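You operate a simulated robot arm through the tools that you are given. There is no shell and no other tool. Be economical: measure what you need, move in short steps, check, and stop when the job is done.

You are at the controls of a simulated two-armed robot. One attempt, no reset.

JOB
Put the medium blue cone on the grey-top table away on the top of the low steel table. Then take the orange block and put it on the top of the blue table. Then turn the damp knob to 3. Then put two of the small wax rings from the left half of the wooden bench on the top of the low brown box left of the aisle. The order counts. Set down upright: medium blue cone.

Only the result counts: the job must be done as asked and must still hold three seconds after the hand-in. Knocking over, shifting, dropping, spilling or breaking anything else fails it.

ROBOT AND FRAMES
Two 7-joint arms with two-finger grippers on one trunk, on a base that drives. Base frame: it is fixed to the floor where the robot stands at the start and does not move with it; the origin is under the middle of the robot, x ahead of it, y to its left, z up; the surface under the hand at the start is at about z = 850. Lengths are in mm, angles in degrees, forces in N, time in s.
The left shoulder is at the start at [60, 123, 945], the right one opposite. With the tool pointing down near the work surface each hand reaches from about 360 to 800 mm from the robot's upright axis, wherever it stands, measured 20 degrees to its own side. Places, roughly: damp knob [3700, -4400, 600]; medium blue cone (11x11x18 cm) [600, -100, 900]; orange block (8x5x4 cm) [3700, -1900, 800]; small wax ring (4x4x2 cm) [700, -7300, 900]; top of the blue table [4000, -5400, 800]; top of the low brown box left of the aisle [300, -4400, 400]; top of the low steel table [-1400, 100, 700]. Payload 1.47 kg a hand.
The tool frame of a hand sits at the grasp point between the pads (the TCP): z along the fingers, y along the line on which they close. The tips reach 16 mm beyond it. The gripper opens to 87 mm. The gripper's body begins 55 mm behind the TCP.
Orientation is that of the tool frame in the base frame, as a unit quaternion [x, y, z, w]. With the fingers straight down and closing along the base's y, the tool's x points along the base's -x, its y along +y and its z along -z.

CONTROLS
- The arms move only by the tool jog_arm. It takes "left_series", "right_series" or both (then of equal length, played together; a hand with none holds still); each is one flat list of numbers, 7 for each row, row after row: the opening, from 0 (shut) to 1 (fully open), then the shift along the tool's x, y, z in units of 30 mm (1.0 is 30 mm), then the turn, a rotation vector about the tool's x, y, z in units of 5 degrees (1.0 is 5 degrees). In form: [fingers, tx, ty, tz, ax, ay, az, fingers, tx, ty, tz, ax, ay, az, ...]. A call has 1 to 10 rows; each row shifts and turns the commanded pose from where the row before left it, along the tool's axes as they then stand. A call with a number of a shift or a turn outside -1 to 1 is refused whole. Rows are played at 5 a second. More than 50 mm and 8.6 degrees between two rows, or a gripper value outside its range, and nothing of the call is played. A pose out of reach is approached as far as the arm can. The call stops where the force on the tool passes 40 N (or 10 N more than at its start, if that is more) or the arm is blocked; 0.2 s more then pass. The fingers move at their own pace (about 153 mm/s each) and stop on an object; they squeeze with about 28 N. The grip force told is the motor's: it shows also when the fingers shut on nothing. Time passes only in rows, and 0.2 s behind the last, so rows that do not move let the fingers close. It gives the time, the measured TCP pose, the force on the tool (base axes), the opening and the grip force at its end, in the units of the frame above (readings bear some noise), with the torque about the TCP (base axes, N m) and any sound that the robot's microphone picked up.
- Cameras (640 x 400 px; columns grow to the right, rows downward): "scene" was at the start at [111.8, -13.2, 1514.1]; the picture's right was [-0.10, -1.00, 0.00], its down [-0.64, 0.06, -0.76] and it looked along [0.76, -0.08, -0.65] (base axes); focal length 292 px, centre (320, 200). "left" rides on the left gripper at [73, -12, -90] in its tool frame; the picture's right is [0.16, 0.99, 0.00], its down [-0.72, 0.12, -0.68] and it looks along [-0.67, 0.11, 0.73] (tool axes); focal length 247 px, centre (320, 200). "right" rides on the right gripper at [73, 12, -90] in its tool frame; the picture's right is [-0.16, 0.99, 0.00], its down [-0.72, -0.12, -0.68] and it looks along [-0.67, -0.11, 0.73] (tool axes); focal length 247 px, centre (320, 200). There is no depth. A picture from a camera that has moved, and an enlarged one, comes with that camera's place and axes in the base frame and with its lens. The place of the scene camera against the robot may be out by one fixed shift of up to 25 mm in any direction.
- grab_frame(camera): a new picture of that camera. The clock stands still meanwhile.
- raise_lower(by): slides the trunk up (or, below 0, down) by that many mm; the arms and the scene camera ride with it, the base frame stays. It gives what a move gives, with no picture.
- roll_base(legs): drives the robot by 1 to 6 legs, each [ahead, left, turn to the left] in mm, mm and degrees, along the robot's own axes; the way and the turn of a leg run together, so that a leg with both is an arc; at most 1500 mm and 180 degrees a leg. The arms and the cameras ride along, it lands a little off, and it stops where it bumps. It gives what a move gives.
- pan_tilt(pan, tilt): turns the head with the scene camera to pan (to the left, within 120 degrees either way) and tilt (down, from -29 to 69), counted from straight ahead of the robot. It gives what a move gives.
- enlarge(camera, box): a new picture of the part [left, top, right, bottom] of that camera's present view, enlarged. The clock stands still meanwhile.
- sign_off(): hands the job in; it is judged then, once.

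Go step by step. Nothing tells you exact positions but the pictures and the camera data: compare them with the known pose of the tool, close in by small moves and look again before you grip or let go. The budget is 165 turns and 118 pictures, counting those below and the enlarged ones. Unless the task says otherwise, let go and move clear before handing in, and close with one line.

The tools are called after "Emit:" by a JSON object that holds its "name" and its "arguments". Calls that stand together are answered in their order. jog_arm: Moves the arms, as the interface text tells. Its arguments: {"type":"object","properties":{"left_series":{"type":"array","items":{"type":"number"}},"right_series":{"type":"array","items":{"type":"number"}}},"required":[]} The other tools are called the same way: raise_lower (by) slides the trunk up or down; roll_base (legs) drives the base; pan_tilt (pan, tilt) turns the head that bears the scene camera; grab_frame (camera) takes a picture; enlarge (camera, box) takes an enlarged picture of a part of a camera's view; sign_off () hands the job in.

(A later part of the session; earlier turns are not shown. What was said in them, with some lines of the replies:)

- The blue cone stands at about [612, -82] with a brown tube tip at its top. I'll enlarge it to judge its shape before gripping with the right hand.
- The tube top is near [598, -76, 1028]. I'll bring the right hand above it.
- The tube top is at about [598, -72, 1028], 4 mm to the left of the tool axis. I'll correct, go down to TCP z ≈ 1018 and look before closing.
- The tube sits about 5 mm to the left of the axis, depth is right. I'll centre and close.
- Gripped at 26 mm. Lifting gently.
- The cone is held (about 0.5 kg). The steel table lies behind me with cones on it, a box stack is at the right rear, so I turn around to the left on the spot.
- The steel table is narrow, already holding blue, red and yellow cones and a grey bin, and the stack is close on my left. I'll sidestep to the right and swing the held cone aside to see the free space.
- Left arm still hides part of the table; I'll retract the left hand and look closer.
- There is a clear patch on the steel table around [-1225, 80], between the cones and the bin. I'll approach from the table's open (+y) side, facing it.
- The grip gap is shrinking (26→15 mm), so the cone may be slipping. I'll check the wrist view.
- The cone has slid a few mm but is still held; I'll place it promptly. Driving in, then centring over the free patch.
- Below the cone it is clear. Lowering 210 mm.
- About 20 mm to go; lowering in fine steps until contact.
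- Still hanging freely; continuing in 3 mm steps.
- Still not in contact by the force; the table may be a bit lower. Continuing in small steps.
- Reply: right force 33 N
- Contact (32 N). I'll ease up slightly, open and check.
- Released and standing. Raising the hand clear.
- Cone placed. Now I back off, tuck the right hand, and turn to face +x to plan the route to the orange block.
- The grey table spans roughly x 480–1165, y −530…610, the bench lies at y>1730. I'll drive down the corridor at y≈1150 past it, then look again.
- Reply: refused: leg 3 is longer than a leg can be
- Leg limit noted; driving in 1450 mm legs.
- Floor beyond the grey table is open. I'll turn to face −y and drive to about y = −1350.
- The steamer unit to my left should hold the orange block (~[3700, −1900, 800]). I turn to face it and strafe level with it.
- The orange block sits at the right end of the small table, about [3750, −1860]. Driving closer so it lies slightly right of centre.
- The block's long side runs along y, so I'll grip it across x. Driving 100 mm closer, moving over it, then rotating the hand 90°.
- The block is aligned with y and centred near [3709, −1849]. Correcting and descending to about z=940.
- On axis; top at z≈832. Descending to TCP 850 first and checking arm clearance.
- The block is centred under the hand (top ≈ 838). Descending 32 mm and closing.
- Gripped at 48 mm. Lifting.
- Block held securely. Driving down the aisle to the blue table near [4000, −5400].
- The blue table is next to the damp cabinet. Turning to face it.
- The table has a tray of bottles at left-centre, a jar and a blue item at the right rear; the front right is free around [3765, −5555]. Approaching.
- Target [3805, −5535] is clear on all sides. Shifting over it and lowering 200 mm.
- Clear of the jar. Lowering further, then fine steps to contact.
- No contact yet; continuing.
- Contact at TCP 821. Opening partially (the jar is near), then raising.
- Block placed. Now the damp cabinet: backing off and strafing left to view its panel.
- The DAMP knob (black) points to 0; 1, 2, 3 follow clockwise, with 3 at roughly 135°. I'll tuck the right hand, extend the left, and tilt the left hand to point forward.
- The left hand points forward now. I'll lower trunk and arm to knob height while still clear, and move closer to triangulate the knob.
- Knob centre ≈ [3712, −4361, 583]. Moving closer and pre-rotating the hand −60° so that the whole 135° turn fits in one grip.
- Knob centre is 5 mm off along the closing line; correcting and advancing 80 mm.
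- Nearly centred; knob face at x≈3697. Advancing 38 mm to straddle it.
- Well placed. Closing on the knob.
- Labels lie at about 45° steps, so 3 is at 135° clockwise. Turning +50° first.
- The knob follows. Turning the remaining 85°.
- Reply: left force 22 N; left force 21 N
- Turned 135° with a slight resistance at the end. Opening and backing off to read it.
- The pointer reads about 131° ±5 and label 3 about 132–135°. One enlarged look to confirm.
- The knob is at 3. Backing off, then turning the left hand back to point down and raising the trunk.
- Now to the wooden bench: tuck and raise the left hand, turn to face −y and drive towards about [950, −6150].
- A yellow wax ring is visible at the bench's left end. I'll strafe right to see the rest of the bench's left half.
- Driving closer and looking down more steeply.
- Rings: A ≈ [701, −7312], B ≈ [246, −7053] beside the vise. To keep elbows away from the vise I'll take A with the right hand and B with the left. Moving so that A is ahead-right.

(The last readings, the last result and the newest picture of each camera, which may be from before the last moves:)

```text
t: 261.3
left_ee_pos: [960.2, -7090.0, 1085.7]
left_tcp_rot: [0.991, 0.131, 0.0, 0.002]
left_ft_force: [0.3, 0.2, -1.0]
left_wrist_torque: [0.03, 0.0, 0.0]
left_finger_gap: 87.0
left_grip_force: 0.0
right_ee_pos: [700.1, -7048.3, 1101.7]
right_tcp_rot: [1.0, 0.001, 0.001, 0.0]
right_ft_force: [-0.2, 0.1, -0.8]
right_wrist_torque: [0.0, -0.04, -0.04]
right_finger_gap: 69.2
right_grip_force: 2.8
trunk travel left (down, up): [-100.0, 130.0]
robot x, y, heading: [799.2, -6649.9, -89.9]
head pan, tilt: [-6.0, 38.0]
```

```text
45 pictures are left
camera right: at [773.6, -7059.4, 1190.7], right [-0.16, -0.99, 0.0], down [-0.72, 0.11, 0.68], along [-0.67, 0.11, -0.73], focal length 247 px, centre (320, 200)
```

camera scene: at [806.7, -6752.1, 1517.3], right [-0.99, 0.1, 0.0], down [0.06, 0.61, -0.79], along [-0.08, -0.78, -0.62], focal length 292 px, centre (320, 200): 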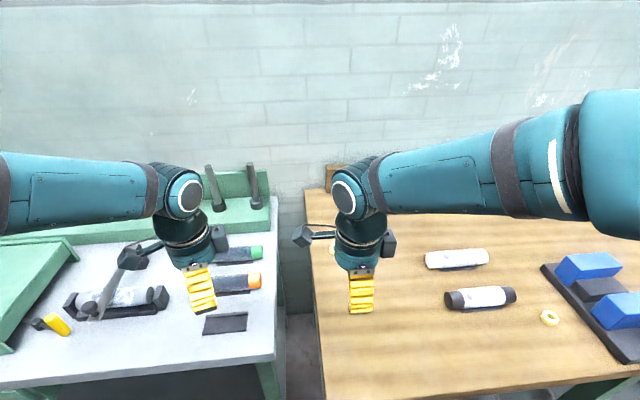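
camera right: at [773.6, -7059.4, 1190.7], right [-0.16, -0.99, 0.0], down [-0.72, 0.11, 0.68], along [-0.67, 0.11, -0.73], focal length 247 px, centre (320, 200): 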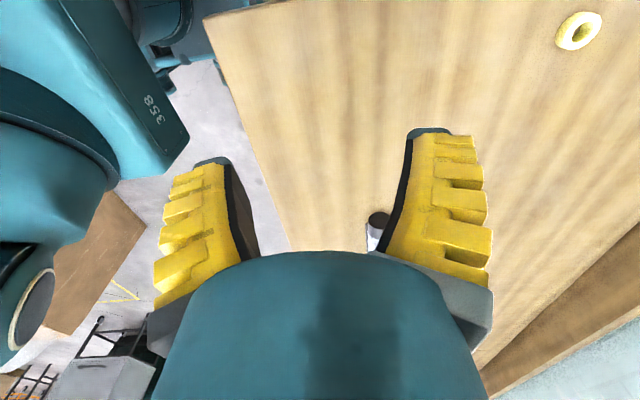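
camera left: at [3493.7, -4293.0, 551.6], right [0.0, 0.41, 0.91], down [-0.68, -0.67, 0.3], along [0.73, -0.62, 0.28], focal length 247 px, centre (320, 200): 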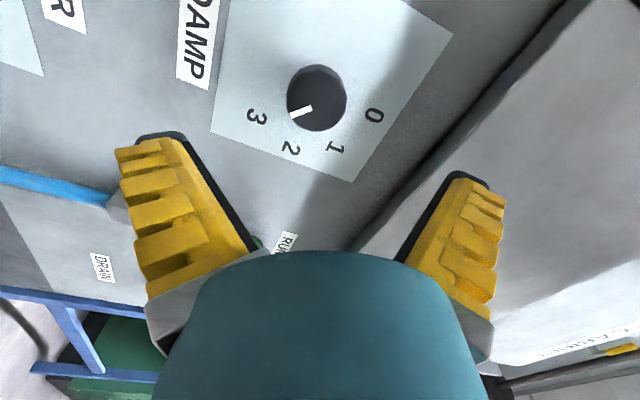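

Ring A ≈ [695, −7291]. Moving the right hand above it and partly down.

Emit:
{"name": "jog_arm", "arguments": {"right_series": [1, -0.02, 0.91, 0, 0, 0, 0, 1, -0.02, 0.91, 0, 0, 0, 0, 1, -0.02, 0.91, 0, 0, 0, 0, 1, -0.02, 0.91, 0, 0, 0, 0, 1, -0.02, 0.91, 0.2, 0, 0, 0, 1, -0.02, 0.91, 0.6, 0, 0, 0, 1, -0.02, 0.91, 0.9, 0, 0, 0, 1, -0.02, 0.91, 0.9, 0, 0, 0, 1, -0.02, 0.8, 0.9, 0, 0, 0]}}

Emit:
{"name": "grab_frame", "arguments": {"camera": "right"}}

```text
t: 263.3
left_ee_pos: [960.6, -7091.0, 1085.9]
left_tcp_rot: [0.991, 0.131, 0.0, 0.0]
left_ft_force: [0.1, 0.7, -1.5]
left_wrist_torque: [0.02, -0.05, -0.01]
left_finger_gap: 86.9
left_grip_force: 0.1
right_ee_pos: [696.6, -7291.0, 994.2]
right_tcp_rot: [1.0, 0.001, 0.0, -0.001]
right_ft_force: [-0.4, -0.3, -0.3]
right_wrist_torque: [0.02, 0.02, -0.02]
right_finger_gap: 87.2
right_grip_force: 0.1
trunk travel left (down, up): [-100.0, 130.0]
robot x, y, heading: [795.1, -6650.9, -90.0]
head pan, tilt: [-6.0, 38.0]
```

```text
44 pictures are left
camera right: at [769.4, -7302.6, 1083.6], right [-0.16, -0.99, 0.0], down [-0.72, 0.11, 0.68], along [-0.67, 0.11, -0.73], focal length 247 px, centre (320, 200)
```

right: 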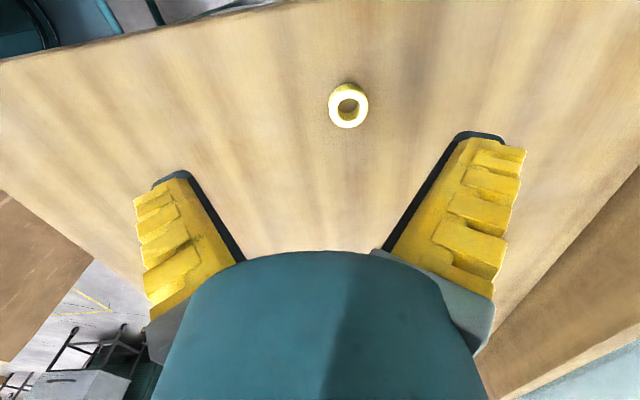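

Ring A ≈ [689, −7311], top z≈892. Correcting and descending to 925.

Emit:
{"name": "jog_arm", "arguments": {"right_series": [1, -0.25, 0.67, 0, 0, 0, 0, 1, 0, 0, 0.8, 0, 0, 0, 1, 0, 0, 0.8, 0, 0, 0, 1, 0, 0, 0.7, 0, 0, 0]}}

Emit:
{"name": "grab_frame", "arguments": {"camera": "right"}}

Emit:
{"name": "grab_frame", "arguments": {"camera": "scene"}}

```text
t: 264.3
left_ee_pos: [959.7, -7090.6, 1086.1]
left_tcp_rot: [0.991, 0.132, 0.0, 0.001]
left_ft_force: [-0.2, -0.5, -0.5]
left_wrist_torque: [-0.02, -0.02, -0.01]
left_finger_gap: 87.3
left_grip_force: 0.3
right_ee_pos: [687.8, -7310.2, 928.0]
right_tcp_rot: [1.0, 0.001, 0.0, -0.001]
right_ft_force: [0.1, 0.2, -0.1]
right_wrist_torque: [0.02, -0.04, 0.05]
right_finger_gap: 86.9
right_grip_force: 0.0
trunk travel left (down, up): [-100.0, 130.0]
robot x, y, heading: [803.1, -6648.5, -89.8]
head pan, tilt: [-6.0, 38.0]
```

```text
43 pictures are left
camera right: at [760.9, -7321.6, 1017.0], right [-0.16, -0.99, 0.0], down [-0.72, 0.11, 0.68], along [-0.67, 0.11, -0.73], focal length 247 px, centre (320, 200)
```

right: 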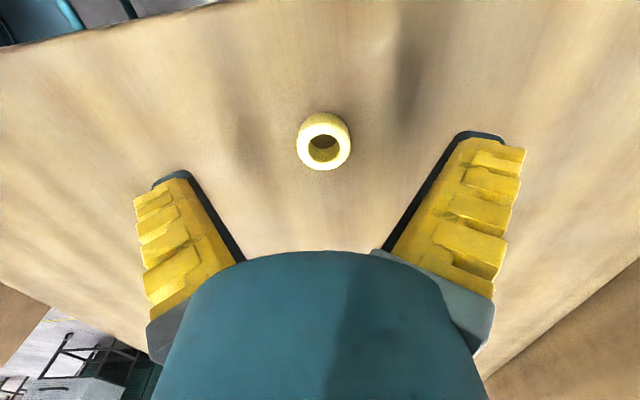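

```text
42 pictures are left
camera scene: at [806.8, -6752.3, 1517.3], right [-0.99, 0.1, 0.0], down [0.06, 0.61, -0.79], along [-0.08, -0.78, -0.62], focal length 292 px, centre (320, 200)
```

scene: 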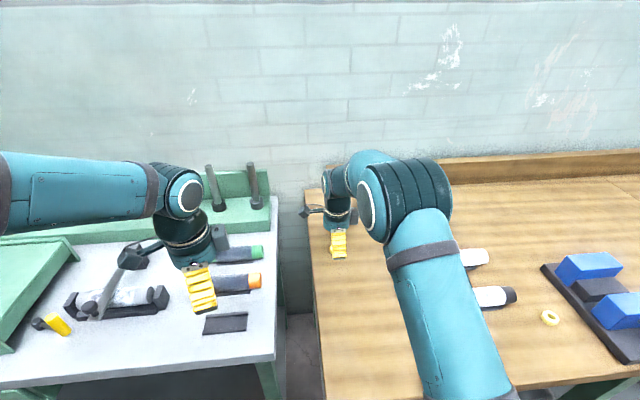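

On axis, top at 893. Descending 35 mm and closing.

Emit:
{"name": "jog_arm", "arguments": {"right_series": [1, 0, 0.06, 0.6, 0, 0, 0, 1, 0, 0, 0.57, 0, 0, 0, 0.6, 0, 0, 0, 0, 0, 0, 0, 0, 0, 0, 0, 0, 0, 0, 0, 0, 0, 0, 0, 0, 0, 0, 0, 0, 0, 0, 0]}}

Emit:
{"name": "grab_frame", "arguments": {"camera": "right"}}

```text
t: 265.7
left_ee_pos: [961.6, -7087.7, 1086.7]
left_tcp_rot: [0.991, 0.131, -0.001, 0.003]
left_ft_force: [0.1, -0.2, 0.1]
left_wrist_torque: [0.01, 0.03, 0.0]
left_finger_gap: 87.0
left_grip_force: 0.1
right_ee_pos: [689.3, -7310.4, 896.5]
right_tcp_rot: [1.0, 0.001, 0.0, 0.002]
right_ft_force: [-0.6, 11.5, 35.9]
right_wrist_torque: [0.35, 0.0, -0.03]
right_finger_gap: 14.8
right_grip_force: 27.9
trunk travel left (down, up): [-100.0, 130.0]
robot x, y, heading: [799.7, -6651.1, -89.8]
head pan, tilt: [-6.0, 38.0]
```

```text
41 pictures are left
camera right: at [762.2, -7321.1, 985.5], right [-0.16, -0.99, 0.01], down [-0.72, 0.12, 0.68], along [-0.67, 0.1, -0.73], focal length 247 px, centre (320, 200)
```

right: 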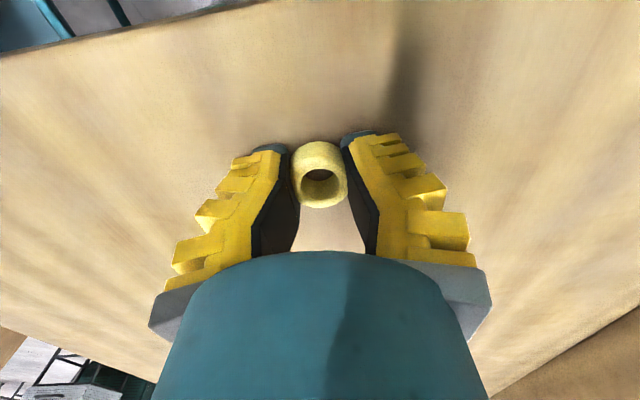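

The fingers touched the bench a bit (36 N up). Lifting gently and checking the ring comes along.

Emit:
{"name": "jog_arm", "arguments": {"right_series": [0, 0, 0, -0.15, 0, 0, 0, 0, 0, 0, -0.5, 0, 0, 0, 0, 0, 0, -0.8, 0, 0, 0]}}

Emit:
{"name": "grab_frame", "arguments": {"camera": "right"}}

```text
t: 266.5
left_ee_pos: [960.4, -7092.1, 1086.0]
left_tcp_rot: [0.991, 0.131, 0.001, 0.001]
left_ft_force: [-0.4, -0.7, 0.4]
left_wrist_torque: [-0.01, 0.0, 0.02]
left_finger_gap: 87.1
left_grip_force: 0.1
right_ee_pos: [685.1, -7312.8, 933.2]
right_tcp_rot: [1.0, 0.001, 0.0, 0.0]
right_ft_force: [0.1, -0.3, -0.1]
right_wrist_torque: [-0.02, 0.04, 0.03]
right_finger_gap: 15.2
right_grip_force: 28.0
trunk travel left (down, up): [-100.0, 130.0]
robot x, y, heading: [796.5, -6652.7, -90.1]
head pan, tilt: [-6.0, 38.0]
```

```text
40 pictures are left
camera right: at [759.6, -7323.8, 1024.2], right [-0.16, -0.99, 0.0], down [-0.72, 0.11, 0.68], along [-0.67, 0.11, -0.73], focal length 247 px, centre (320, 200)
```

right: 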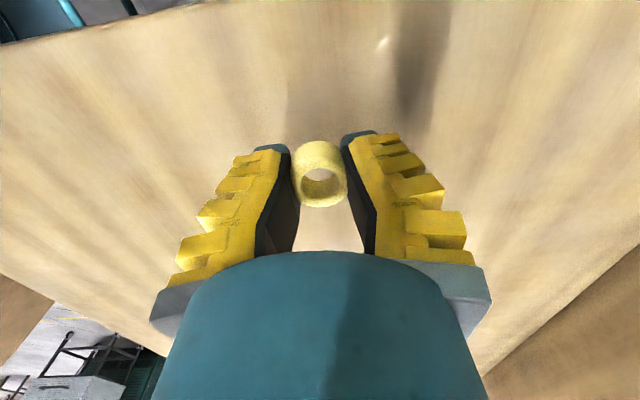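

Ring A is held. Raising and tucking the right hand, then moving so that the left hand can take ring B.

Emit:
{"name": "jog_arm", "arguments": {"right_series": [0, 0, 0, -1, 0, 0, 0, 0, 0, 0, -1, 0, 0, 0, 0, 0, 0, -1, 0, 0, 0, 0, 0, -0.5, -1, 0, 0, 0, 0, 0, -1, -1, 0, 0, 0, 0, 0, -1, -1, 0, 0, 0, 0, 0, -1, -0.6, 0, 0, 0, 0, 0, -1, 0, 0, 0, 0, 0, 0, -1, 0, 0, 0, 0, 0, 0, -1, 0, 0, 0, 0]}}

Emit:
{"name": "roll_base", "arguments": {"legs": [[-150, 0, 0], [0, -690, 0]]}}

Emit:
{"name": "grab_frame", "arguments": {"camera": "left"}}

Emit:
{"name": "grab_frame", "arguments": {"camera": "scene"}}

```text
t: 268.7
left_ee_pos: [961.0, -7090.1, 1086.0]
left_tcp_rot: [0.991, 0.131, 0.001, 0.002]
left_ft_force: [-0.3, -0.5, -1.2]
left_wrist_torque: [0.0, -0.02, 0.0]
left_finger_gap: 86.8
left_grip_force: 0.1
right_ee_pos: [685.9, -7117.4, 1133.6]
right_tcp_rot: [1.0, 0.0, 0.0, 0.0]
right_ft_force: [0.6, 0.4, -0.3]
right_wrist_torque: [-0.03, 0.01, -0.01]
right_finger_gap: 15.9
right_grip_force: 28.0
trunk travel left (down, up): [-100.0, 130.0]
robot x, y, heading: [797.7, -6650.0, -89.8]
head pan, tilt: [-6.0, 38.0]
```

```text
t: 276.1
left_ee_pos: [273.1, -6941.6, 1085.2]
left_tcp_rot: [0.991, 0.135, 0.0, 0.001]
left_ft_force: [-1.0, -0.1, 0.0]
left_wrist_torque: [0.0, -0.01, 0.0]
left_finger_gap: 86.9
left_grip_force: 0.1
right_ee_pos: [-0.3, -6970.9, 1133.1]
right_tcp_rot: [1.0, 0.004, -0.001, -0.001]
right_ft_force: [0.9, 0.5, 0.5]
right_wrist_torque: [-0.01, 0.0, -0.02]
right_finger_gap: 16.6
right_grip_force: 28.0
trunk travel left (down, up): [-100.0, 130.0]
robot x, y, heading: [110.3, -6503.1, -89.6]
head pan, tilt: [-6.0, 38.0]
```

```text
39 pictures are left
camera left: at [341.7, -6911.4, 1175.7], right [0.41, -0.91, 0.0], down [-0.67, -0.3, 0.68], along [-0.62, -0.28, -0.73], focal length 247 px, centre (320, 200)
```

left: 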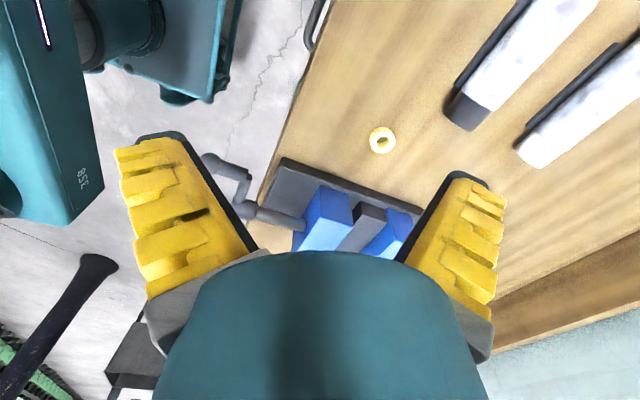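

```text
38 pictures are left
camera scene: at [117.3, -6604.5, 1517.3], right [-1.0, 0.1, 0.0], down [0.06, 0.61, -0.79], along [-0.08, -0.78, -0.62], focal length 292 px, centre (320, 200)
```

scene: 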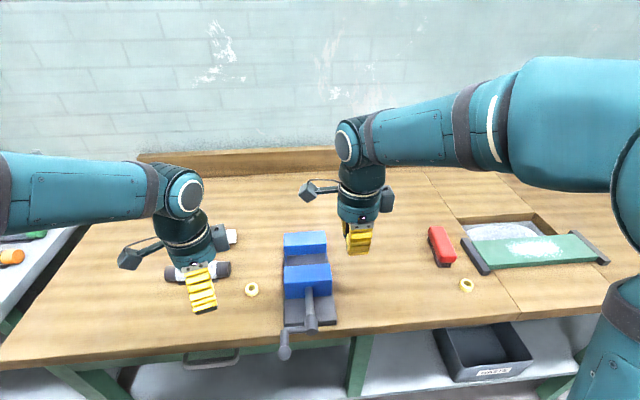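

Ring B ≈ [232, −7049]; the vise edge is ~85 mm away. Moving the left hand above it.

Emit:
{"name": "jog_arm", "arguments": {"left_series": [1, -0.585, 0.763, 0.3, 0, 0, 0, 1, -0.585, 0.763, 0.9, 0, 0, 0, 1, -0.585, 0.763, 0.9, 0, 0, 0, 1, -0.585, 0.763, 0.9, 0, 0, 0, 1, 0, 0, 0.6, 0, 0, 0]}}

Emit:
{"name": "grab_frame", "arguments": {"camera": "left"}}

```text
t: 277.3
left_ee_pos: [231.4, -7048.9, 977.9]
left_tcp_rot: [0.991, 0.134, -0.001, 0.001]
left_ft_force: [-0.1, 0.4, -0.5]
left_wrist_torque: [0.03, 0.03, 0.01]
left_finger_gap: 86.9
left_grip_force: 0.1
right_ee_pos: [-0.7, -6971.3, 1133.1]
right_tcp_rot: [1.0, 0.004, 0.0, 0.0]
right_ft_force: [-0.2, -0.5, -0.2]
right_wrist_torque: [-0.01, 0.01, 0.03]
right_finger_gap: 16.3
right_grip_force: 28.5
trunk travel left (down, up): [-100.0, 130.0]
robot x, y, heading: [110.4, -6501.0, -89.8]
head pan, tilt: [-6.0, 38.0]
```

```text
37 pictures are left
camera left: at [300.0, -7017.4, 1068.0], right [0.42, -0.91, 0.0], down [-0.67, -0.3, 0.68], along [-0.62, -0.28, -0.73], focal length 247 px, centre (320, 200)
```

left: 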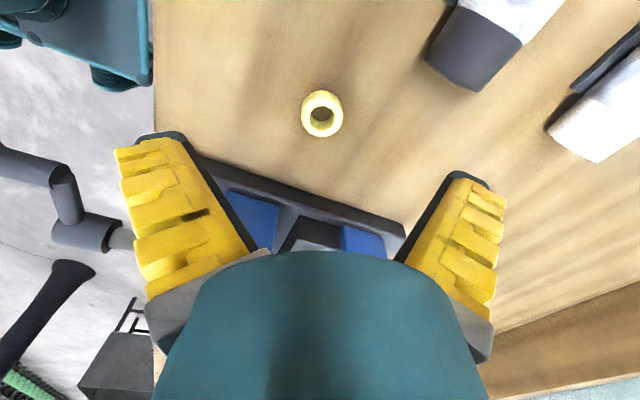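

Nearly centred. Descending to TCP 898 and closing.

Emit:
{"name": "jog_arm", "arguments": {"left_series": [1, -0.15, 0.03, 0.8, 0, 0, 0, 1, 0, 0, 0.8, 0, 0, 0, 1, 0, 0, 0.6, 0, 0, 0, 1, 0, 0, 0.46, 0, 0, 0]}}

Emit:
{"name": "grab_frame", "arguments": {"camera": "left"}}

```text
t: 278.3
left_ee_pos: [226.6, -7051.8, 897.9]
left_tcp_rot: [0.991, 0.134, 0.0, 0.001]
left_ft_force: [0.1, -0.1, -0.3]
left_wrist_torque: [-0.04, -0.01, -0.02]
left_finger_gap: 87.0
left_grip_force: 0.0
right_ee_pos: [-0.2, -6971.9, 1133.0]
right_tcp_rot: [1.0, 0.003, 0.0, 0.001]
right_ft_force: [-0.5, -0.2, -0.2]
right_wrist_torque: [0.0, 0.0, 0.02]
right_finger_gap: 16.6
right_grip_force: 28.3
trunk travel left (down, up): [-100.0, 130.0]
robot x, y, heading: [109.9, -6505.5, -89.9]
head pan, tilt: [-6.0, 38.0]
```

```text
36 pictures are left
camera left: at [294.9, -7019.9, 988.3], right [0.42, -0.91, 0.0], down [-0.67, -0.3, 0.68], along [-0.62, -0.28, -0.73], focal length 247 px, centre (320, 200)
```

left: 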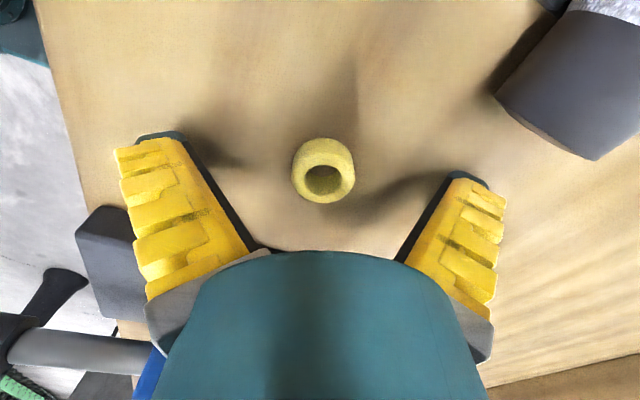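

Emit:
{"name": "jog_arm", "arguments": {"left_series": [0.6, 0, 0.04, 0.04, 0, 0, 0, 0.3, 0, 0, 0, 0, 0, 0, 0, 0, 0, 0, 0, 0, 0, 0, 0, 0, 0, 0, 0, 0, 0, 0, 0, 0, 0, 0, 0]}}

Emit:
{"name": "jog_arm", "arguments": {"left_series": [0, 0, 0, -0.2, 0, 0, 0, 0, 0, 0, -0.6, 0, 0, 0, 0, 0, 0, -0.8, 0, 0, 0]}}

Emit:
{"name": "grab_frame", "arguments": {"camera": "left"}}

```text
t: 279.5
left_ee_pos: [226.7, -7052.0, 897.2]
left_tcp_rot: [0.991, 0.134, 0.0, 0.001]
left_ft_force: [-0.1, -0.3, 5.3]
left_wrist_torque: [0.01, 0.0, -0.01]
left_finger_gap: 19.6
left_grip_force: 28.2
right_ee_pos: [-0.2, -6971.6, 1134.0]
right_tcp_rot: [1.0, 0.004, 0.0, 0.0]
right_ft_force: [0.6, 1.5, -0.7]
right_wrist_torque: [-0.03, 0.01, 0.0]
right_finger_gap: 16.8
right_grip_force: 28.6
trunk travel left (down, up): [-100.0, 130.0]
robot x, y, heading: [107.9, -6503.4, -89.7]
head pan, tilt: [-6.0, 38.0]
```

```text
t: 280.3
left_ee_pos: [225.9, -7050.1, 944.2]
left_tcp_rot: [0.991, 0.134, 0.0, 0.0]
left_ft_force: [-0.4, 0.3, -0.2]
left_wrist_torque: [0.0, -0.03, 0.0]
left_finger_gap: 17.8
left_grip_force: 28.5
right_ee_pos: [0.7, -6969.3, 1132.2]
right_tcp_rot: [1.0, 0.004, -0.001, 0.0]
right_ft_force: [0.0, 0.3, -0.1]
right_wrist_torque: [0.03, -0.02, 0.03]
right_finger_gap: 16.6
right_grip_force: 27.6
trunk travel left (down, up): [-100.0, 130.0]
robot x, y, heading: [108.1, -6505.7, -89.5]
head pan, tilt: [-6.0, 38.0]
```

```text
35 pictures are left
camera left: at [294.7, -7019.5, 1034.2], right [0.41, -0.91, 0.0], down [-0.67, -0.3, 0.68], along [-0.62, -0.28, -0.73], focal length 247 px, centre (320, 200)
```

left: 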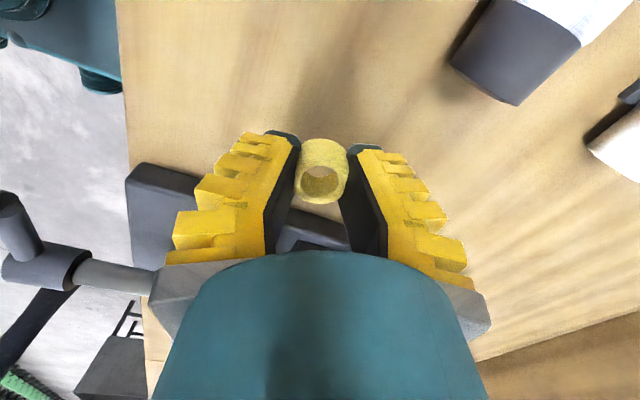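

Both rings held. Raising and tucking the left hand, backing off from the bench and driving round to face the low brown box.

Emit:
{"name": "jog_arm", "arguments": {"left_series": [0, 0, 0, -1, 0, 0, 0, 0, 0, 0, -1, 0, 0, 0, 0, 0, 0, -1, 0, 0, 0, 0, 0, 0, -1, 0, 0, 0, 0, 0.28, -0.9, -1, 0, 0, 0, 0, 0.28, -0.9, -0.5, 0, 0, 0, 0, 0.28, -0.9, 0, 0, 0, 0]}}

Emit:
{"name": "roll_base", "arguments": {"legs": [[-300, 0, 0], [0, 1250, 0], [-1000, 0, 0], [-750, 0, 0], [0, 0, -90]]}}

Emit:
{"name": "pan_tilt", "arguments": {"pan": 0, "tilt": 35}}

Emit:
{"name": "grab_frame", "arguments": {"camera": "scene"}}

```text
t: 281.9
left_ee_pos: [230.6, -6969.5, 1109.6]
left_tcp_rot: [0.991, 0.134, 0.0, 0.001]
left_ft_force: [0.3, -0.9, -0.6]
left_wrist_torque: [0.01, 0.03, -0.04]
left_finger_gap: 17.4
left_grip_force: 27.8
right_ee_pos: [1.1, -6970.2, 1132.6]
right_tcp_rot: [1.0, 0.004, 0.002, 0.0]
right_ft_force: [-0.2, 0.7, -0.3]
right_wrist_torque: [0.01, -0.03, 0.01]
right_finger_gap: 16.8
right_grip_force: 27.8
trunk travel left (down, up): [-100.0, 130.0]
robot x, y, heading: [109.5, -6503.5, -89.6]
head pan, tilt: [-6.0, 38.0]
```

```text
t: 307.3
left_ee_pos: [940.5, -4523.6, 1109.4]
left_tcp_rot: [0.771, -0.637, 0.0, 0.001]
left_ft_force: [-0.3, 0.3, -1.0]
left_wrist_torque: [-0.01, -0.02, -0.02]
left_finger_gap: 17.2
left_grip_force: 27.7
right_ee_pos: [958.4, -4294.2, 1132.1]
right_tcp_rot: [-0.682, 0.732, 0.0, 0.0]
right_ft_force: [0.3, 0.2, -0.1]
right_wrist_torque: [-0.02, -0.03, 0.02]
right_finger_gap: 14.3
right_grip_force: 28.3
trunk travel left (down, up): [-100.0, 130.0]
robot x, y, heading: [1414.9, -4437.8, 175.9]
head pan, tilt: [-6.0, 38.0]
```

```text
t: 308.0
left_ee_pos: [940.9, -4524.2, 1108.5]
left_tcp_rot: [0.771, -0.637, 0.0, 0.0]
left_ft_force: [0.2, 0.5, -0.6]
left_wrist_torque: [0.01, 0.02, 0.03]
left_finger_gap: 17.2
left_grip_force: 28.2
right_ee_pos: [957.6, -4294.7, 1131.3]
right_tcp_rot: [-0.681, 0.732, 0.0, 0.0]
right_ft_force: [-1.1, -0.4, 0.2]
right_wrist_torque: [0.0, 0.03, 0.0]
right_finger_gap: 14.3
right_grip_force: 28.2
trunk travel left (down, up): [-100.0, 130.0]
robot x, y, heading: [1416.1, -4439.6, 175.6]
head pan, tilt: [0.0, 35.0]
```

```text
34 pictures are left
camera scene: at [1335.0, -4437.9, 1521.9], right [0.07, 1.0, 0.0], down [0.57, -0.04, -0.82], along [-0.82, 0.06, -0.57], focal length 292 px, centre (320, 200)
```

scene: 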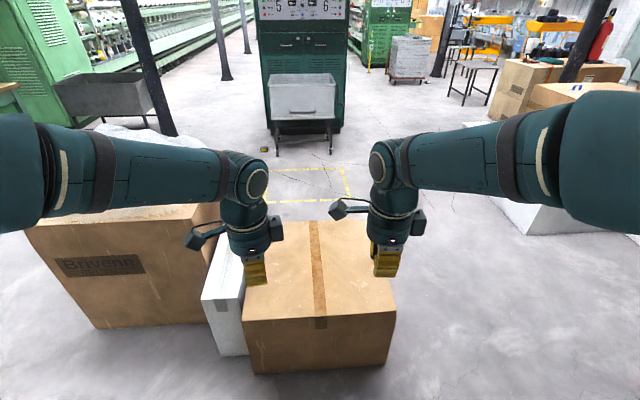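

The low brown box is straight ahead, top about z≈450, spanning x≈−50…590, y≈−4710…−4050. Driving up, lowering the trunk, and looking again.

Emit:
{"name": "roll_base", "arguments": {"legs": [[440, 0, 4.3]]}}

Emit:
{"name": "raise_lower", "arguments": {"by": -100}}

Emit:
{"name": "pan_tilt", "arguments": {"pan": 0, "tilt": 52}}

Emit:
{"name": "jog_arm", "arguments": {"left_series": [0, 0, 0, 1, 0, 0, 0, 0, 0, 0, 1, 0, 0, 0, 0, 0, 0, 1, 0, 0, 0, 0, 0, 0, 1, 0, 0, 0, 0, 0, 0, 1, 0, 0, 0, 0, 0, 0, 1, 0, 0, 0, 0, 0, 0, 1, 0, 0, 0], "right_series": [0, 0, 0, 1, 0, 0, 0, 0, 0, 0, 1, 0, 0, 0, 0, 0, 0, 1, 0, 0, 0, 0, 0, 0, 1, 0, 0, 0, 0, 0, 0, 1, 0, 0, 0, 0, 0, 0, 1, 0, 0, 0, 0, 0, 0, 1, 0, 0, 0]}}

Emit:
{"name": "grab_frame", "arguments": {"camera": "scene"}}

Emit:
{"name": "grab_frame", "arguments": {"camera": "right"}}

Emit:
{"name": "grab_frame", "arguments": {"camera": "left"}}

```text
t: 310.7
left_ee_pos: [492.4, -4539.7, 1109.0]
left_tcp_rot: [0.792, -0.61, 0.0, 0.001]
left_ft_force: [-0.9, -0.3, 0.3]
left_wrist_torque: [-0.03, 0.0, 0.01]
left_finger_gap: 15.9
left_grip_force: 27.9
right_ee_pos: [493.7, -4309.7, 1132.8]
right_tcp_rot: [-0.706, 0.708, -0.001, 0.0]
right_ft_force: [0.2, 0.3, -0.4]
right_wrist_torque: [-0.01, 0.02, -0.01]
right_finger_gap: 14.8
right_grip_force: 28.2
trunk travel left (down, up): [-100.0, 130.0]
robot x, y, heading: [964.6, -4420.4, 180.0]
head pan, tilt: [0.0, 35.0]
```

```text
t: 312.1
left_ee_pos: [492.0, -4539.7, 1010.2]
left_tcp_rot: [0.792, -0.611, 0.0, 0.0]
left_ft_force: [-0.4, -0.6, 0.2]
left_wrist_torque: [0.01, 0.0, -0.01]
left_finger_gap: 15.4
left_grip_force: 27.9
right_ee_pos: [493.7, -4308.6, 1033.0]
right_tcp_rot: [-0.705, 0.709, 0.001, 0.0]
right_ft_force: [0.5, 0.1, 0.6]
right_wrist_torque: [-0.02, 0.01, -0.01]
right_finger_gap: 15.2
right_grip_force: 28.1
trunk travel left (down, up): [0.0, 230.0]
robot x, y, heading: [961.3, -4419.0, 179.9]
head pan, tilt: [0.0, 35.0]
```

```text
t: 312.9
left_ee_pos: [492.0, -4540.2, 1009.7]
left_tcp_rot: [0.792, -0.61, -0.001, 0.001]
left_ft_force: [-0.2, 0.1, 0.3]
left_wrist_torque: [-0.01, -0.04, 0.01]
left_finger_gap: 15.3
left_grip_force: 27.3
right_ee_pos: [494.0, -4309.9, 1032.9]
right_tcp_rot: [-0.705, 0.709, 0.0, -0.001]
right_ft_force: [-0.2, 0.4, 0.7]
right_wrist_torque: [0.02, 0.01, -0.01]
right_finger_gap: 15.4
right_grip_force: 28.1
trunk travel left (down, up): [0.0, 230.0]
robot x, y, heading: [962.5, -4422.9, 180.0]
head pan, tilt: [0.0, 52.0]
```

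```text
t: 314.5
left_ee_pos: [494.1, -4540.3, 798.0]
left_tcp_rot: [0.792, -0.61, -0.001, 0.0]
left_ft_force: [0.0, 0.5, -0.2]
left_wrist_torque: [0.0, -0.01, 0.01]
left_finger_gap: 15.0
left_grip_force: 28.3
right_ee_pos: [494.4, -4308.1, 823.6]
right_tcp_rot: [-0.706, 0.708, 0.001, 0.0]
right_ft_force: [-0.6, -0.7, -0.1]
right_wrist_torque: [0.02, -0.01, 0.0]
right_finger_gap: 15.8
right_grip_force: 28.3
trunk travel left (down, up): [0.0, 230.0]
robot x, y, heading: [959.7, -4426.5, 179.8]
head pan, tilt: [0.0, 52.0]
```

```text
33 pictures are left
camera scene: at [891.3, -4427.3, 1397.4], right [0.0, 1.0, 0.0], down [0.79, 0.0, -0.61], along [-0.61, 0.0, -0.79], focal length 292 px, centre (320, 200)
```

scene: 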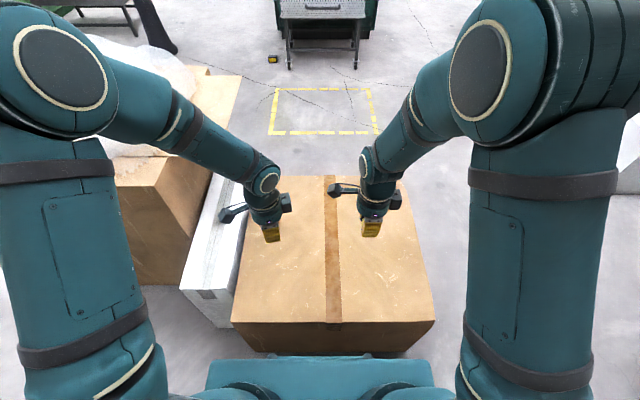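

```text
32 pictures are left
camera right: at [482.6, -4380.4, 912.9], right [-0.99, 0.16, 0.0], down [0.12, 0.72, 0.68], along [0.11, 0.67, -0.73], focal length 247 px, centre (320, 200)
```

right: 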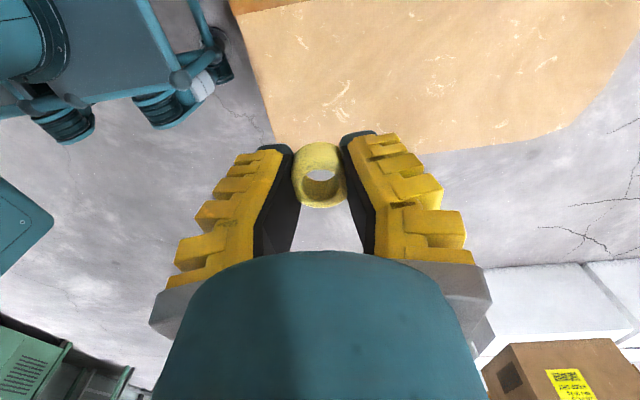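

```text
31 pictures are left
camera left: at [525.3, -4606.9, 888.6], right [-0.91, -0.4, 0.0], down [-0.3, 0.67, 0.68], along [-0.28, 0.62, -0.73], focal length 247 px, centre (320, 200)
```

left: 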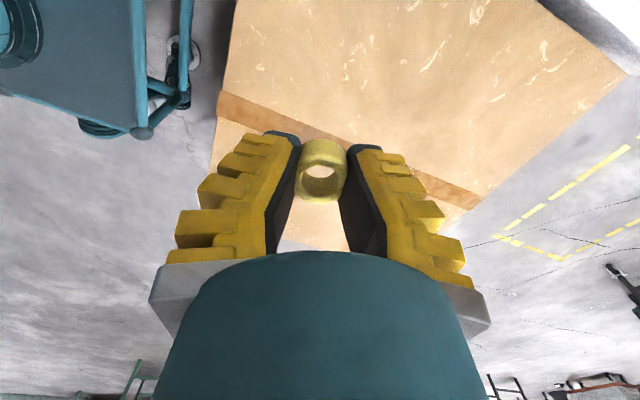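

Both hands are over the box interior (≥130 mm from edges). Lowering both to about z=580.

Emit:
{"name": "jog_arm", "arguments": {"left_series": [0, 0, 0, 0.9, 0, 0, 0, 0, 0, 0, 0.9, 0, 0, 0, 0, 0, 0, 0.9, 0, 0, 0, 0, 0, 0, 0.9, 0, 0, 0, 0, 0, 0, 0.9, 0, 0, 0, 0, 0, 0, 0.9, 0, 0, 0, 0, 0, 0, 0.9, 0, 0, 0, 0, 0, 0, 0.9, 0, 0, 0], "right_series": [0, 0, 0, 1, 0, 0, 0, 0, 0, 0, 1, 0, 0, 0, 0, 0, 0, 1, 0, 0, 0, 0, 0, 0, 1, 0, 0, 0, 0, 0, 0, 1, 0, 0, 0, 0, 0, 0, 1, 0, 0, 0, 0, 0, 0, 1, 0, 0, 0, 0, 0, 0, 1, 0, 0, 0]}}

Emit:
{"name": "grab_frame", "arguments": {"camera": "scene"}}

Emit:
{"name": "grab_frame", "arguments": {"camera": "right"}}

```text
t: 316.3
left_ee_pos: [493.2, -4539.8, 583.4]
left_tcp_rot: [0.793, -0.61, -0.002, 0.0]
left_ft_force: [0.2, -0.5, -0.2]
left_wrist_torque: [0.0, -0.02, 0.01]
left_finger_gap: 15.1
left_grip_force: 27.7
right_ee_pos: [493.4, -4310.5, 582.3]
right_tcp_rot: [-0.706, 0.708, 0.001, 0.001]
right_ft_force: [1.2, 0.0, 0.8]
right_wrist_torque: [-0.01, 0.03, 0.0]
right_finger_gap: 15.6
right_grip_force: 28.0
trunk travel left (down, up): [0.0, 230.0]
robot x, y, heading: [958.4, -4421.1, 179.8]
head pan, tilt: [0.0, 52.0]
```

```text
30 pictures are left
camera scene: at [891.7, -4427.3, 1397.4], right [0.0, 1.0, 0.0], down [0.79, 0.0, -0.62], along [-0.62, 0.0, -0.79], focal length 292 px, centre (320, 200)
```

scene: 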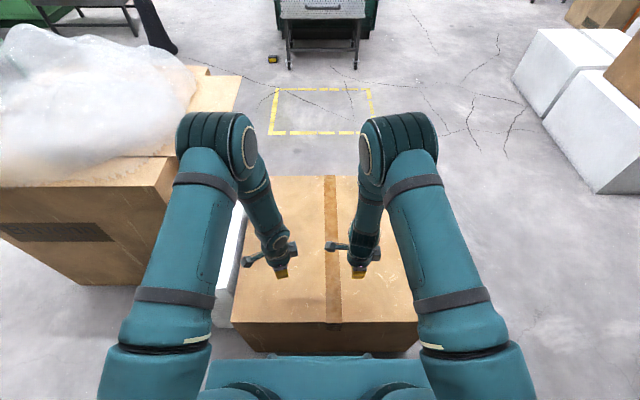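

```text
29 pictures are left
camera right: at [482.6, -4383.4, 671.5], right [-0.99, 0.16, 0.0], down [0.12, 0.72, 0.68], along [0.11, 0.67, -0.73], focal length 247 px, centre (320, 200)
```

right: 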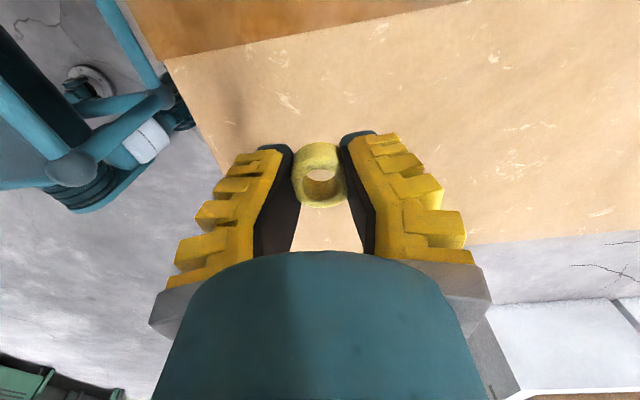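

Box top ≈ z 430 by triangulation. Lowering both to about 470, then fine steps.

Emit:
{"name": "jog_arm", "arguments": {"left_series": [0, 0, 0, 0.94, 0, 0, 0, 0, 0, 0, 0.94, 0, 0, 0, 0, 0, 0, 0.94, 0, 0, 0, 0, 0, 0, 0.94, 0, 0, 0], "right_series": [0, 0, 0, 0.94, 0, 0, 0, 0, 0, 0, 0.94, 0, 0, 0, 0, 0, 0, 0.94, 0, 0, 0, 0, 0, 0, 0.94, 0, 0, 0]}}

Emit:
{"name": "grab_frame", "arguments": {"camera": "scene"}}

Emit:
{"name": "grab_frame", "arguments": {"camera": "left"}}

Emit:
{"name": "grab_frame", "arguments": {"camera": "right"}}

```text
t: 317.3
left_ee_pos: [491.3, -4540.8, 469.5]
left_tcp_rot: [0.793, -0.609, -0.001, 0.0]
left_ft_force: [-0.5, -0.4, -0.7]
left_wrist_torque: [0.01, 0.02, -0.04]
left_finger_gap: 15.2
left_grip_force: 28.0
right_ee_pos: [493.2, -4309.8, 469.9]
right_tcp_rot: [-0.706, 0.709, 0.0, 0.0]
right_ft_force: [0.0, -0.1, -0.3]
right_wrist_torque: [-0.02, -0.01, 0.01]
right_finger_gap: 15.8
right_grip_force: 27.8
trunk travel left (down, up): [0.0, 230.0]
robot x, y, heading: [955.3, -4421.3, 179.6]
head pan, tilt: [0.0, 52.0]
```

```text
28 pictures are left
camera scene: at [891.8, -4427.4, 1397.4], right [0.0, 1.0, 0.0], down [0.79, 0.0, -0.62], along [-0.62, 0.0, -0.79], focal length 292 px, centre (320, 200)
```

scene: 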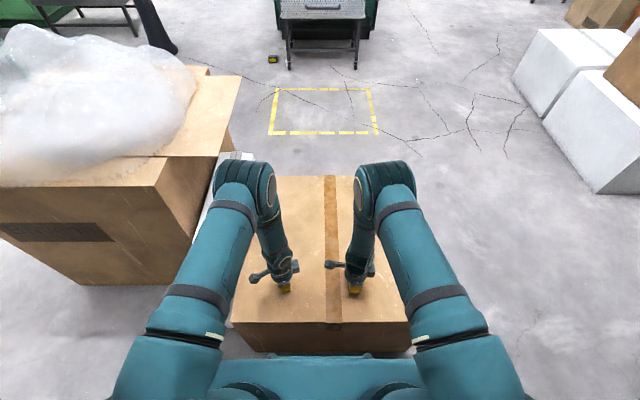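

```text
27 pictures are left
camera left: at [522.4, -4607.5, 560.5], right [-0.91, -0.41, 0.0], down [-0.3, 0.67, 0.68], along [-0.28, 0.62, -0.73], focal length 247 px, centre (320, 200)
```

left: 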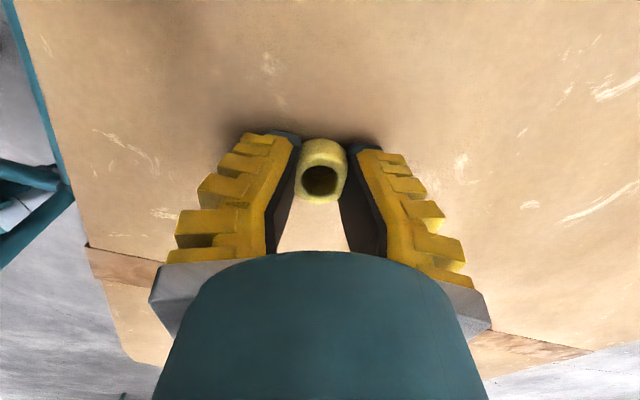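

```text
26 pictures are left
camera right: at [482.0, -4382.6, 558.7], right [-0.99, 0.16, 0.0], down [0.12, 0.72, 0.68], along [0.11, 0.67, -0.73], focal length 247 px, centre (320, 200)
```

right: 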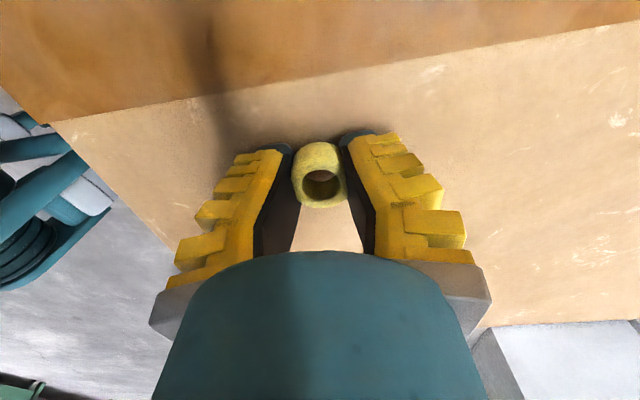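

Near the surface; fine lowering with force checks.

Emit:
{"name": "jog_arm", "arguments": {"left_series": [0, 0, 0, 0.12, 0, 0, 0, 0, 0, 0, 0.12, 0, 0, 0, 0, 0, 0, 0.1, 0, 0, 0, 0, 0, 0, 0.1, 0, 0, 0], "right_series": [0, 0, 0, 0.12, 0, 0, 0, 0, 0, 0, 0.12, 0, 0, 0, 0, 0, 0, 0.1, 0, 0, 0, 0, 0, 0, 0.1, 0, 0, 0]}}

```text
t: 318.0
left_ee_pos: [490.5, -4539.6, 465.4]
left_tcp_rot: [0.792, -0.61, -0.003, 0.003]
left_ft_force: [8.5, -1.1, 33.0]
left_wrist_torque: [-0.06, -0.21, 0.11]
left_finger_gap: 15.6
left_grip_force: 27.9
right_ee_pos: [493.4, -4309.1, 466.6]
right_tcp_rot: [-0.706, 0.708, 0.001, -0.003]
right_ft_force: [8.9, 2.1, 30.9]
right_wrist_torque: [0.06, -0.16, -0.13]
right_finger_gap: 15.3
right_grip_force: 27.8
trunk travel left (down, up): [0.0, 230.0]
robot x, y, heading: [961.6, -4423.0, 179.8]
head pan, tilt: [0.0, 52.0]
stopped in row 3 (right hand): the force on the tool passed its limit at 45 N (the readings are from after the stop); the commanded pose is now the measured one
```

Both rings are down on the box (~31 N each). Easing 2 mm and opening.

Emit:
{"name": "jog_arm", "arguments": {"left_series": [0, 0, 0, -0.06, 0, 0, 0, 0.35, 0, 0, 0, 0, 0, 0, 0.6, 0, 0, 0, 0, 0, 0, 0.6, 0, 0, 0, 0, 0, 0], "right_series": [0, 0, 0, -0.06, 0, 0, 0, 0.35, 0, 0, 0, 0, 0, 0, 0.6, 0, 0, 0, 0, 0, 0, 0.6, 0, 0, 0, 0, 0, 0]}}

Emit:
{"name": "grab_frame", "arguments": {"camera": "left"}}

Emit:
{"name": "grab_frame", "arguments": {"camera": "right"}}

```text
t: 319.0
left_ee_pos: [489.6, -4539.2, 464.0]
left_tcp_rot: [0.792, -0.611, -0.002, 0.002]
left_ft_force: [-1.2, 0.6, 0.1]
left_wrist_torque: [-0.03, -0.01, -0.02]
left_finger_gap: 57.5
left_grip_force: 3.3
right_ee_pos: [492.9, -4309.3, 464.3]
right_tcp_rot: [-0.706, 0.708, 0.001, -0.002]
right_ft_force: [0.1, 0.5, 22.0]
right_wrist_torque: [0.06, -0.04, 0.08]
right_finger_gap: 54.9
right_grip_force: 8.5
trunk travel left (down, up): [0.0, 230.0]
robot x, y, heading: [966.5, -4421.5, 179.9]
head pan, tilt: [0.0, 52.0]
```

```text
25 pictures are left
camera left: at [522.0, -4606.4, 554.9], right [-0.91, -0.41, 0.0], down [-0.29, 0.67, 0.68], along [-0.28, 0.62, -0.73], focal length 247 px, centre (320, 200)
```

left: 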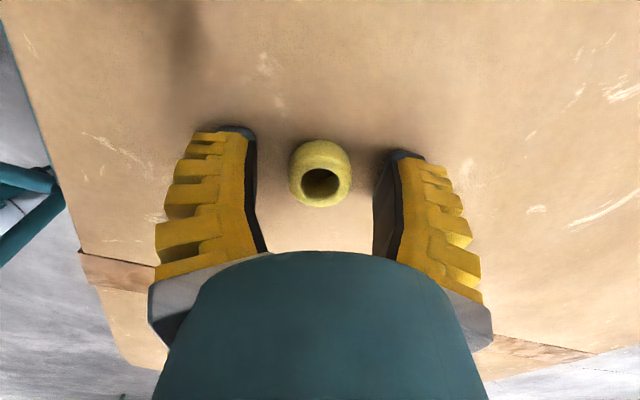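

```text
24 pictures are left
camera right: at [480.8, -4381.9, 554.1], right [-0.99, 0.16, 0.0], down [0.12, 0.72, 0.68], along [0.11, 0.67, -0.73], focal length 247 px, centre (320, 200)
```

right: 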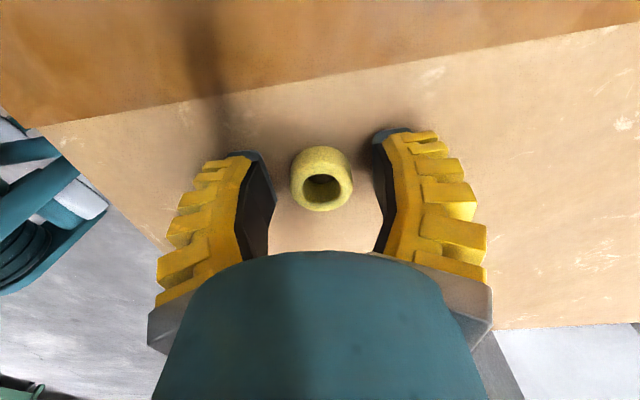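

Both rings stand free. Raising both hands.

Emit:
{"name": "jog_arm", "arguments": {"left_series": [0.6, 0, 0, -0.2, 0, 0, 0, 0.6, 0, 0, -0.5, 0, 0, 0, 0.6, 0, 0, -1, 0, 0, 0, 0.6, 0, 0, -1, 0, 0, 0, 0.6, 0, 0, -1, 0, 0, 0, 0.6, 0, 0, -1, 0, 0, 0, 0.6, 0, 0, -1, 0, 0, 0, 0.6, 0, 0, -1, 0, 0, 0, 0.6, 0, 0, -1, 0, 0, 0, 0.6, 0, 0, -1, 0, 0, 0], "right_series": [0.6, 0, 0, -0.2, 0, 0, 0, 0.6, 0, 0, -0.5, 0, 0, 0, 0.6, 0, 0, -1, 0, 0, 0, 0.6, 0, 0, -1, 0, 0, 0, 0.6, 0, 0, -1, 0, 0, 0, 0.6, 0, 0, -1, 0, 0, 0, 0.6, 0, 0, -1, 0, 0, 0, 0.6, 0, 0, -1, 0, 0, 0, 0.6, 0, 0, -1, 0, 0, 0, 0.6, 0, 0, -1, 0, 0, 0]}}

Emit:
{"name": "raise_lower", "arguments": {"by": 100}}

Emit:
{"name": "grab_frame", "arguments": {"camera": "scene"}}

Emit:
{"name": "grab_frame", "arguments": {"camera": "right"}}

Emit:
{"name": "grab_frame", "arguments": {"camera": "left"}}

```text
t: 321.2
left_ee_pos: [491.4, -4539.2, 726.1]
left_tcp_rot: [0.792, -0.61, -0.003, 0.001]
left_ft_force: [0.0, 0.3, 0.3]
left_wrist_torque: [0.03, 0.0, -0.01]
left_finger_gap: 57.4
left_grip_force: 3.7
right_ee_pos: [492.2, -4308.8, 727.4]
right_tcp_rot: [-0.706, 0.709, 0.0, -0.002]
right_ft_force: [-0.2, -0.3, -0.3]
right_wrist_torque: [-0.01, -0.03, 0.02]
right_finger_gap: 57.4
right_grip_force: 3.9
trunk travel left (down, up): [0.0, 230.0]
robot x, y, heading: [958.7, -4424.0, 179.8]
head pan, tilt: [0.0, 52.0]
```

```text
t: 322.5
left_ee_pos: [490.2, -4539.6, 826.0]
left_tcp_rot: [0.793, -0.61, -0.002, 0.001]
left_ft_force: [0.9, 0.3, 0.0]
left_wrist_torque: [0.01, 0.0, 0.01]
left_finger_gap: 57.6
left_grip_force: 3.8
right_ee_pos: [491.2, -4308.3, 826.2]
right_tcp_rot: [-0.706, 0.708, 0.0, 0.0]
right_ft_force: [-0.2, 0.2, 0.4]
right_wrist_torque: [0.03, 0.0, 0.02]
right_finger_gap: 57.5
right_grip_force: 3.9
trunk travel left (down, up): [-100.0, 130.0]
robot x, y, heading: [957.4, -4424.5, 179.7]
head pan, tilt: [0.0, 52.0]
```

```text
23 pictures are left
camera scene: at [892.0, -4427.4, 1497.3], right [0.0, 1.0, 0.0], down [0.79, 0.0, -0.62], along [-0.62, 0.0, -0.79], focal length 292 px, centre (320, 200)
```

scene: 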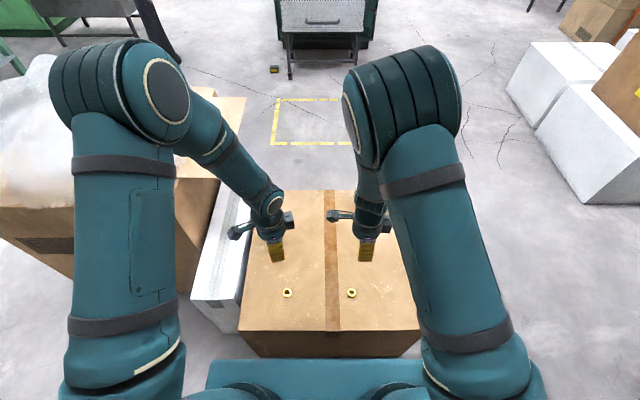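

```text
22 pictures are left
camera right: at [480.0, -4381.1, 915.3], right [-0.99, 0.16, 0.0], down [0.12, 0.72, 0.68], along [0.11, 0.67, -0.73], focal length 247 px, centre (320, 200)
```

right: 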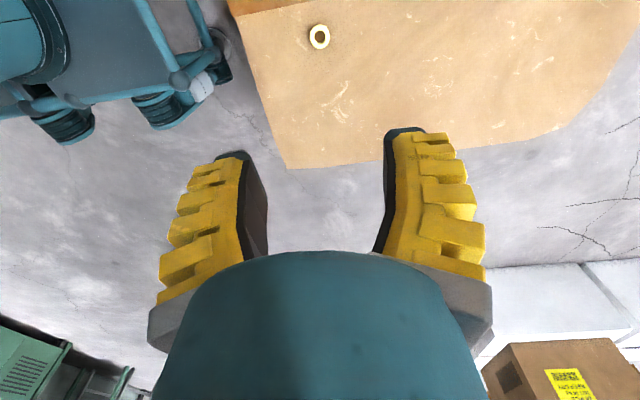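

```text
21 pictures are left
camera left: at [523.1, -4606.5, 915.6], right [-0.91, -0.41, 0.0], down [-0.29, 0.67, 0.68], along [-0.28, 0.62, -0.73], focal length 247 px, centre (320, 200)
```

left: 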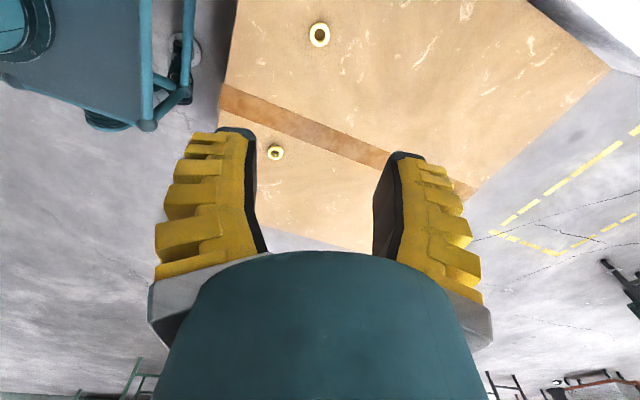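

Both rings lie on the low brown box, the hands are clear, and the cone, the block and the knob were checked earlier. Handing in.

Emit:
{"name": "sign_off", "arguments": {}}

```text
The job is handed in.
```

I did all four steps in order and handed the job in: the blue cone stands upright on the low steel table, the orange block is on the blue table, the damp knob is at 3, and two small wax rings are on the low brown box.
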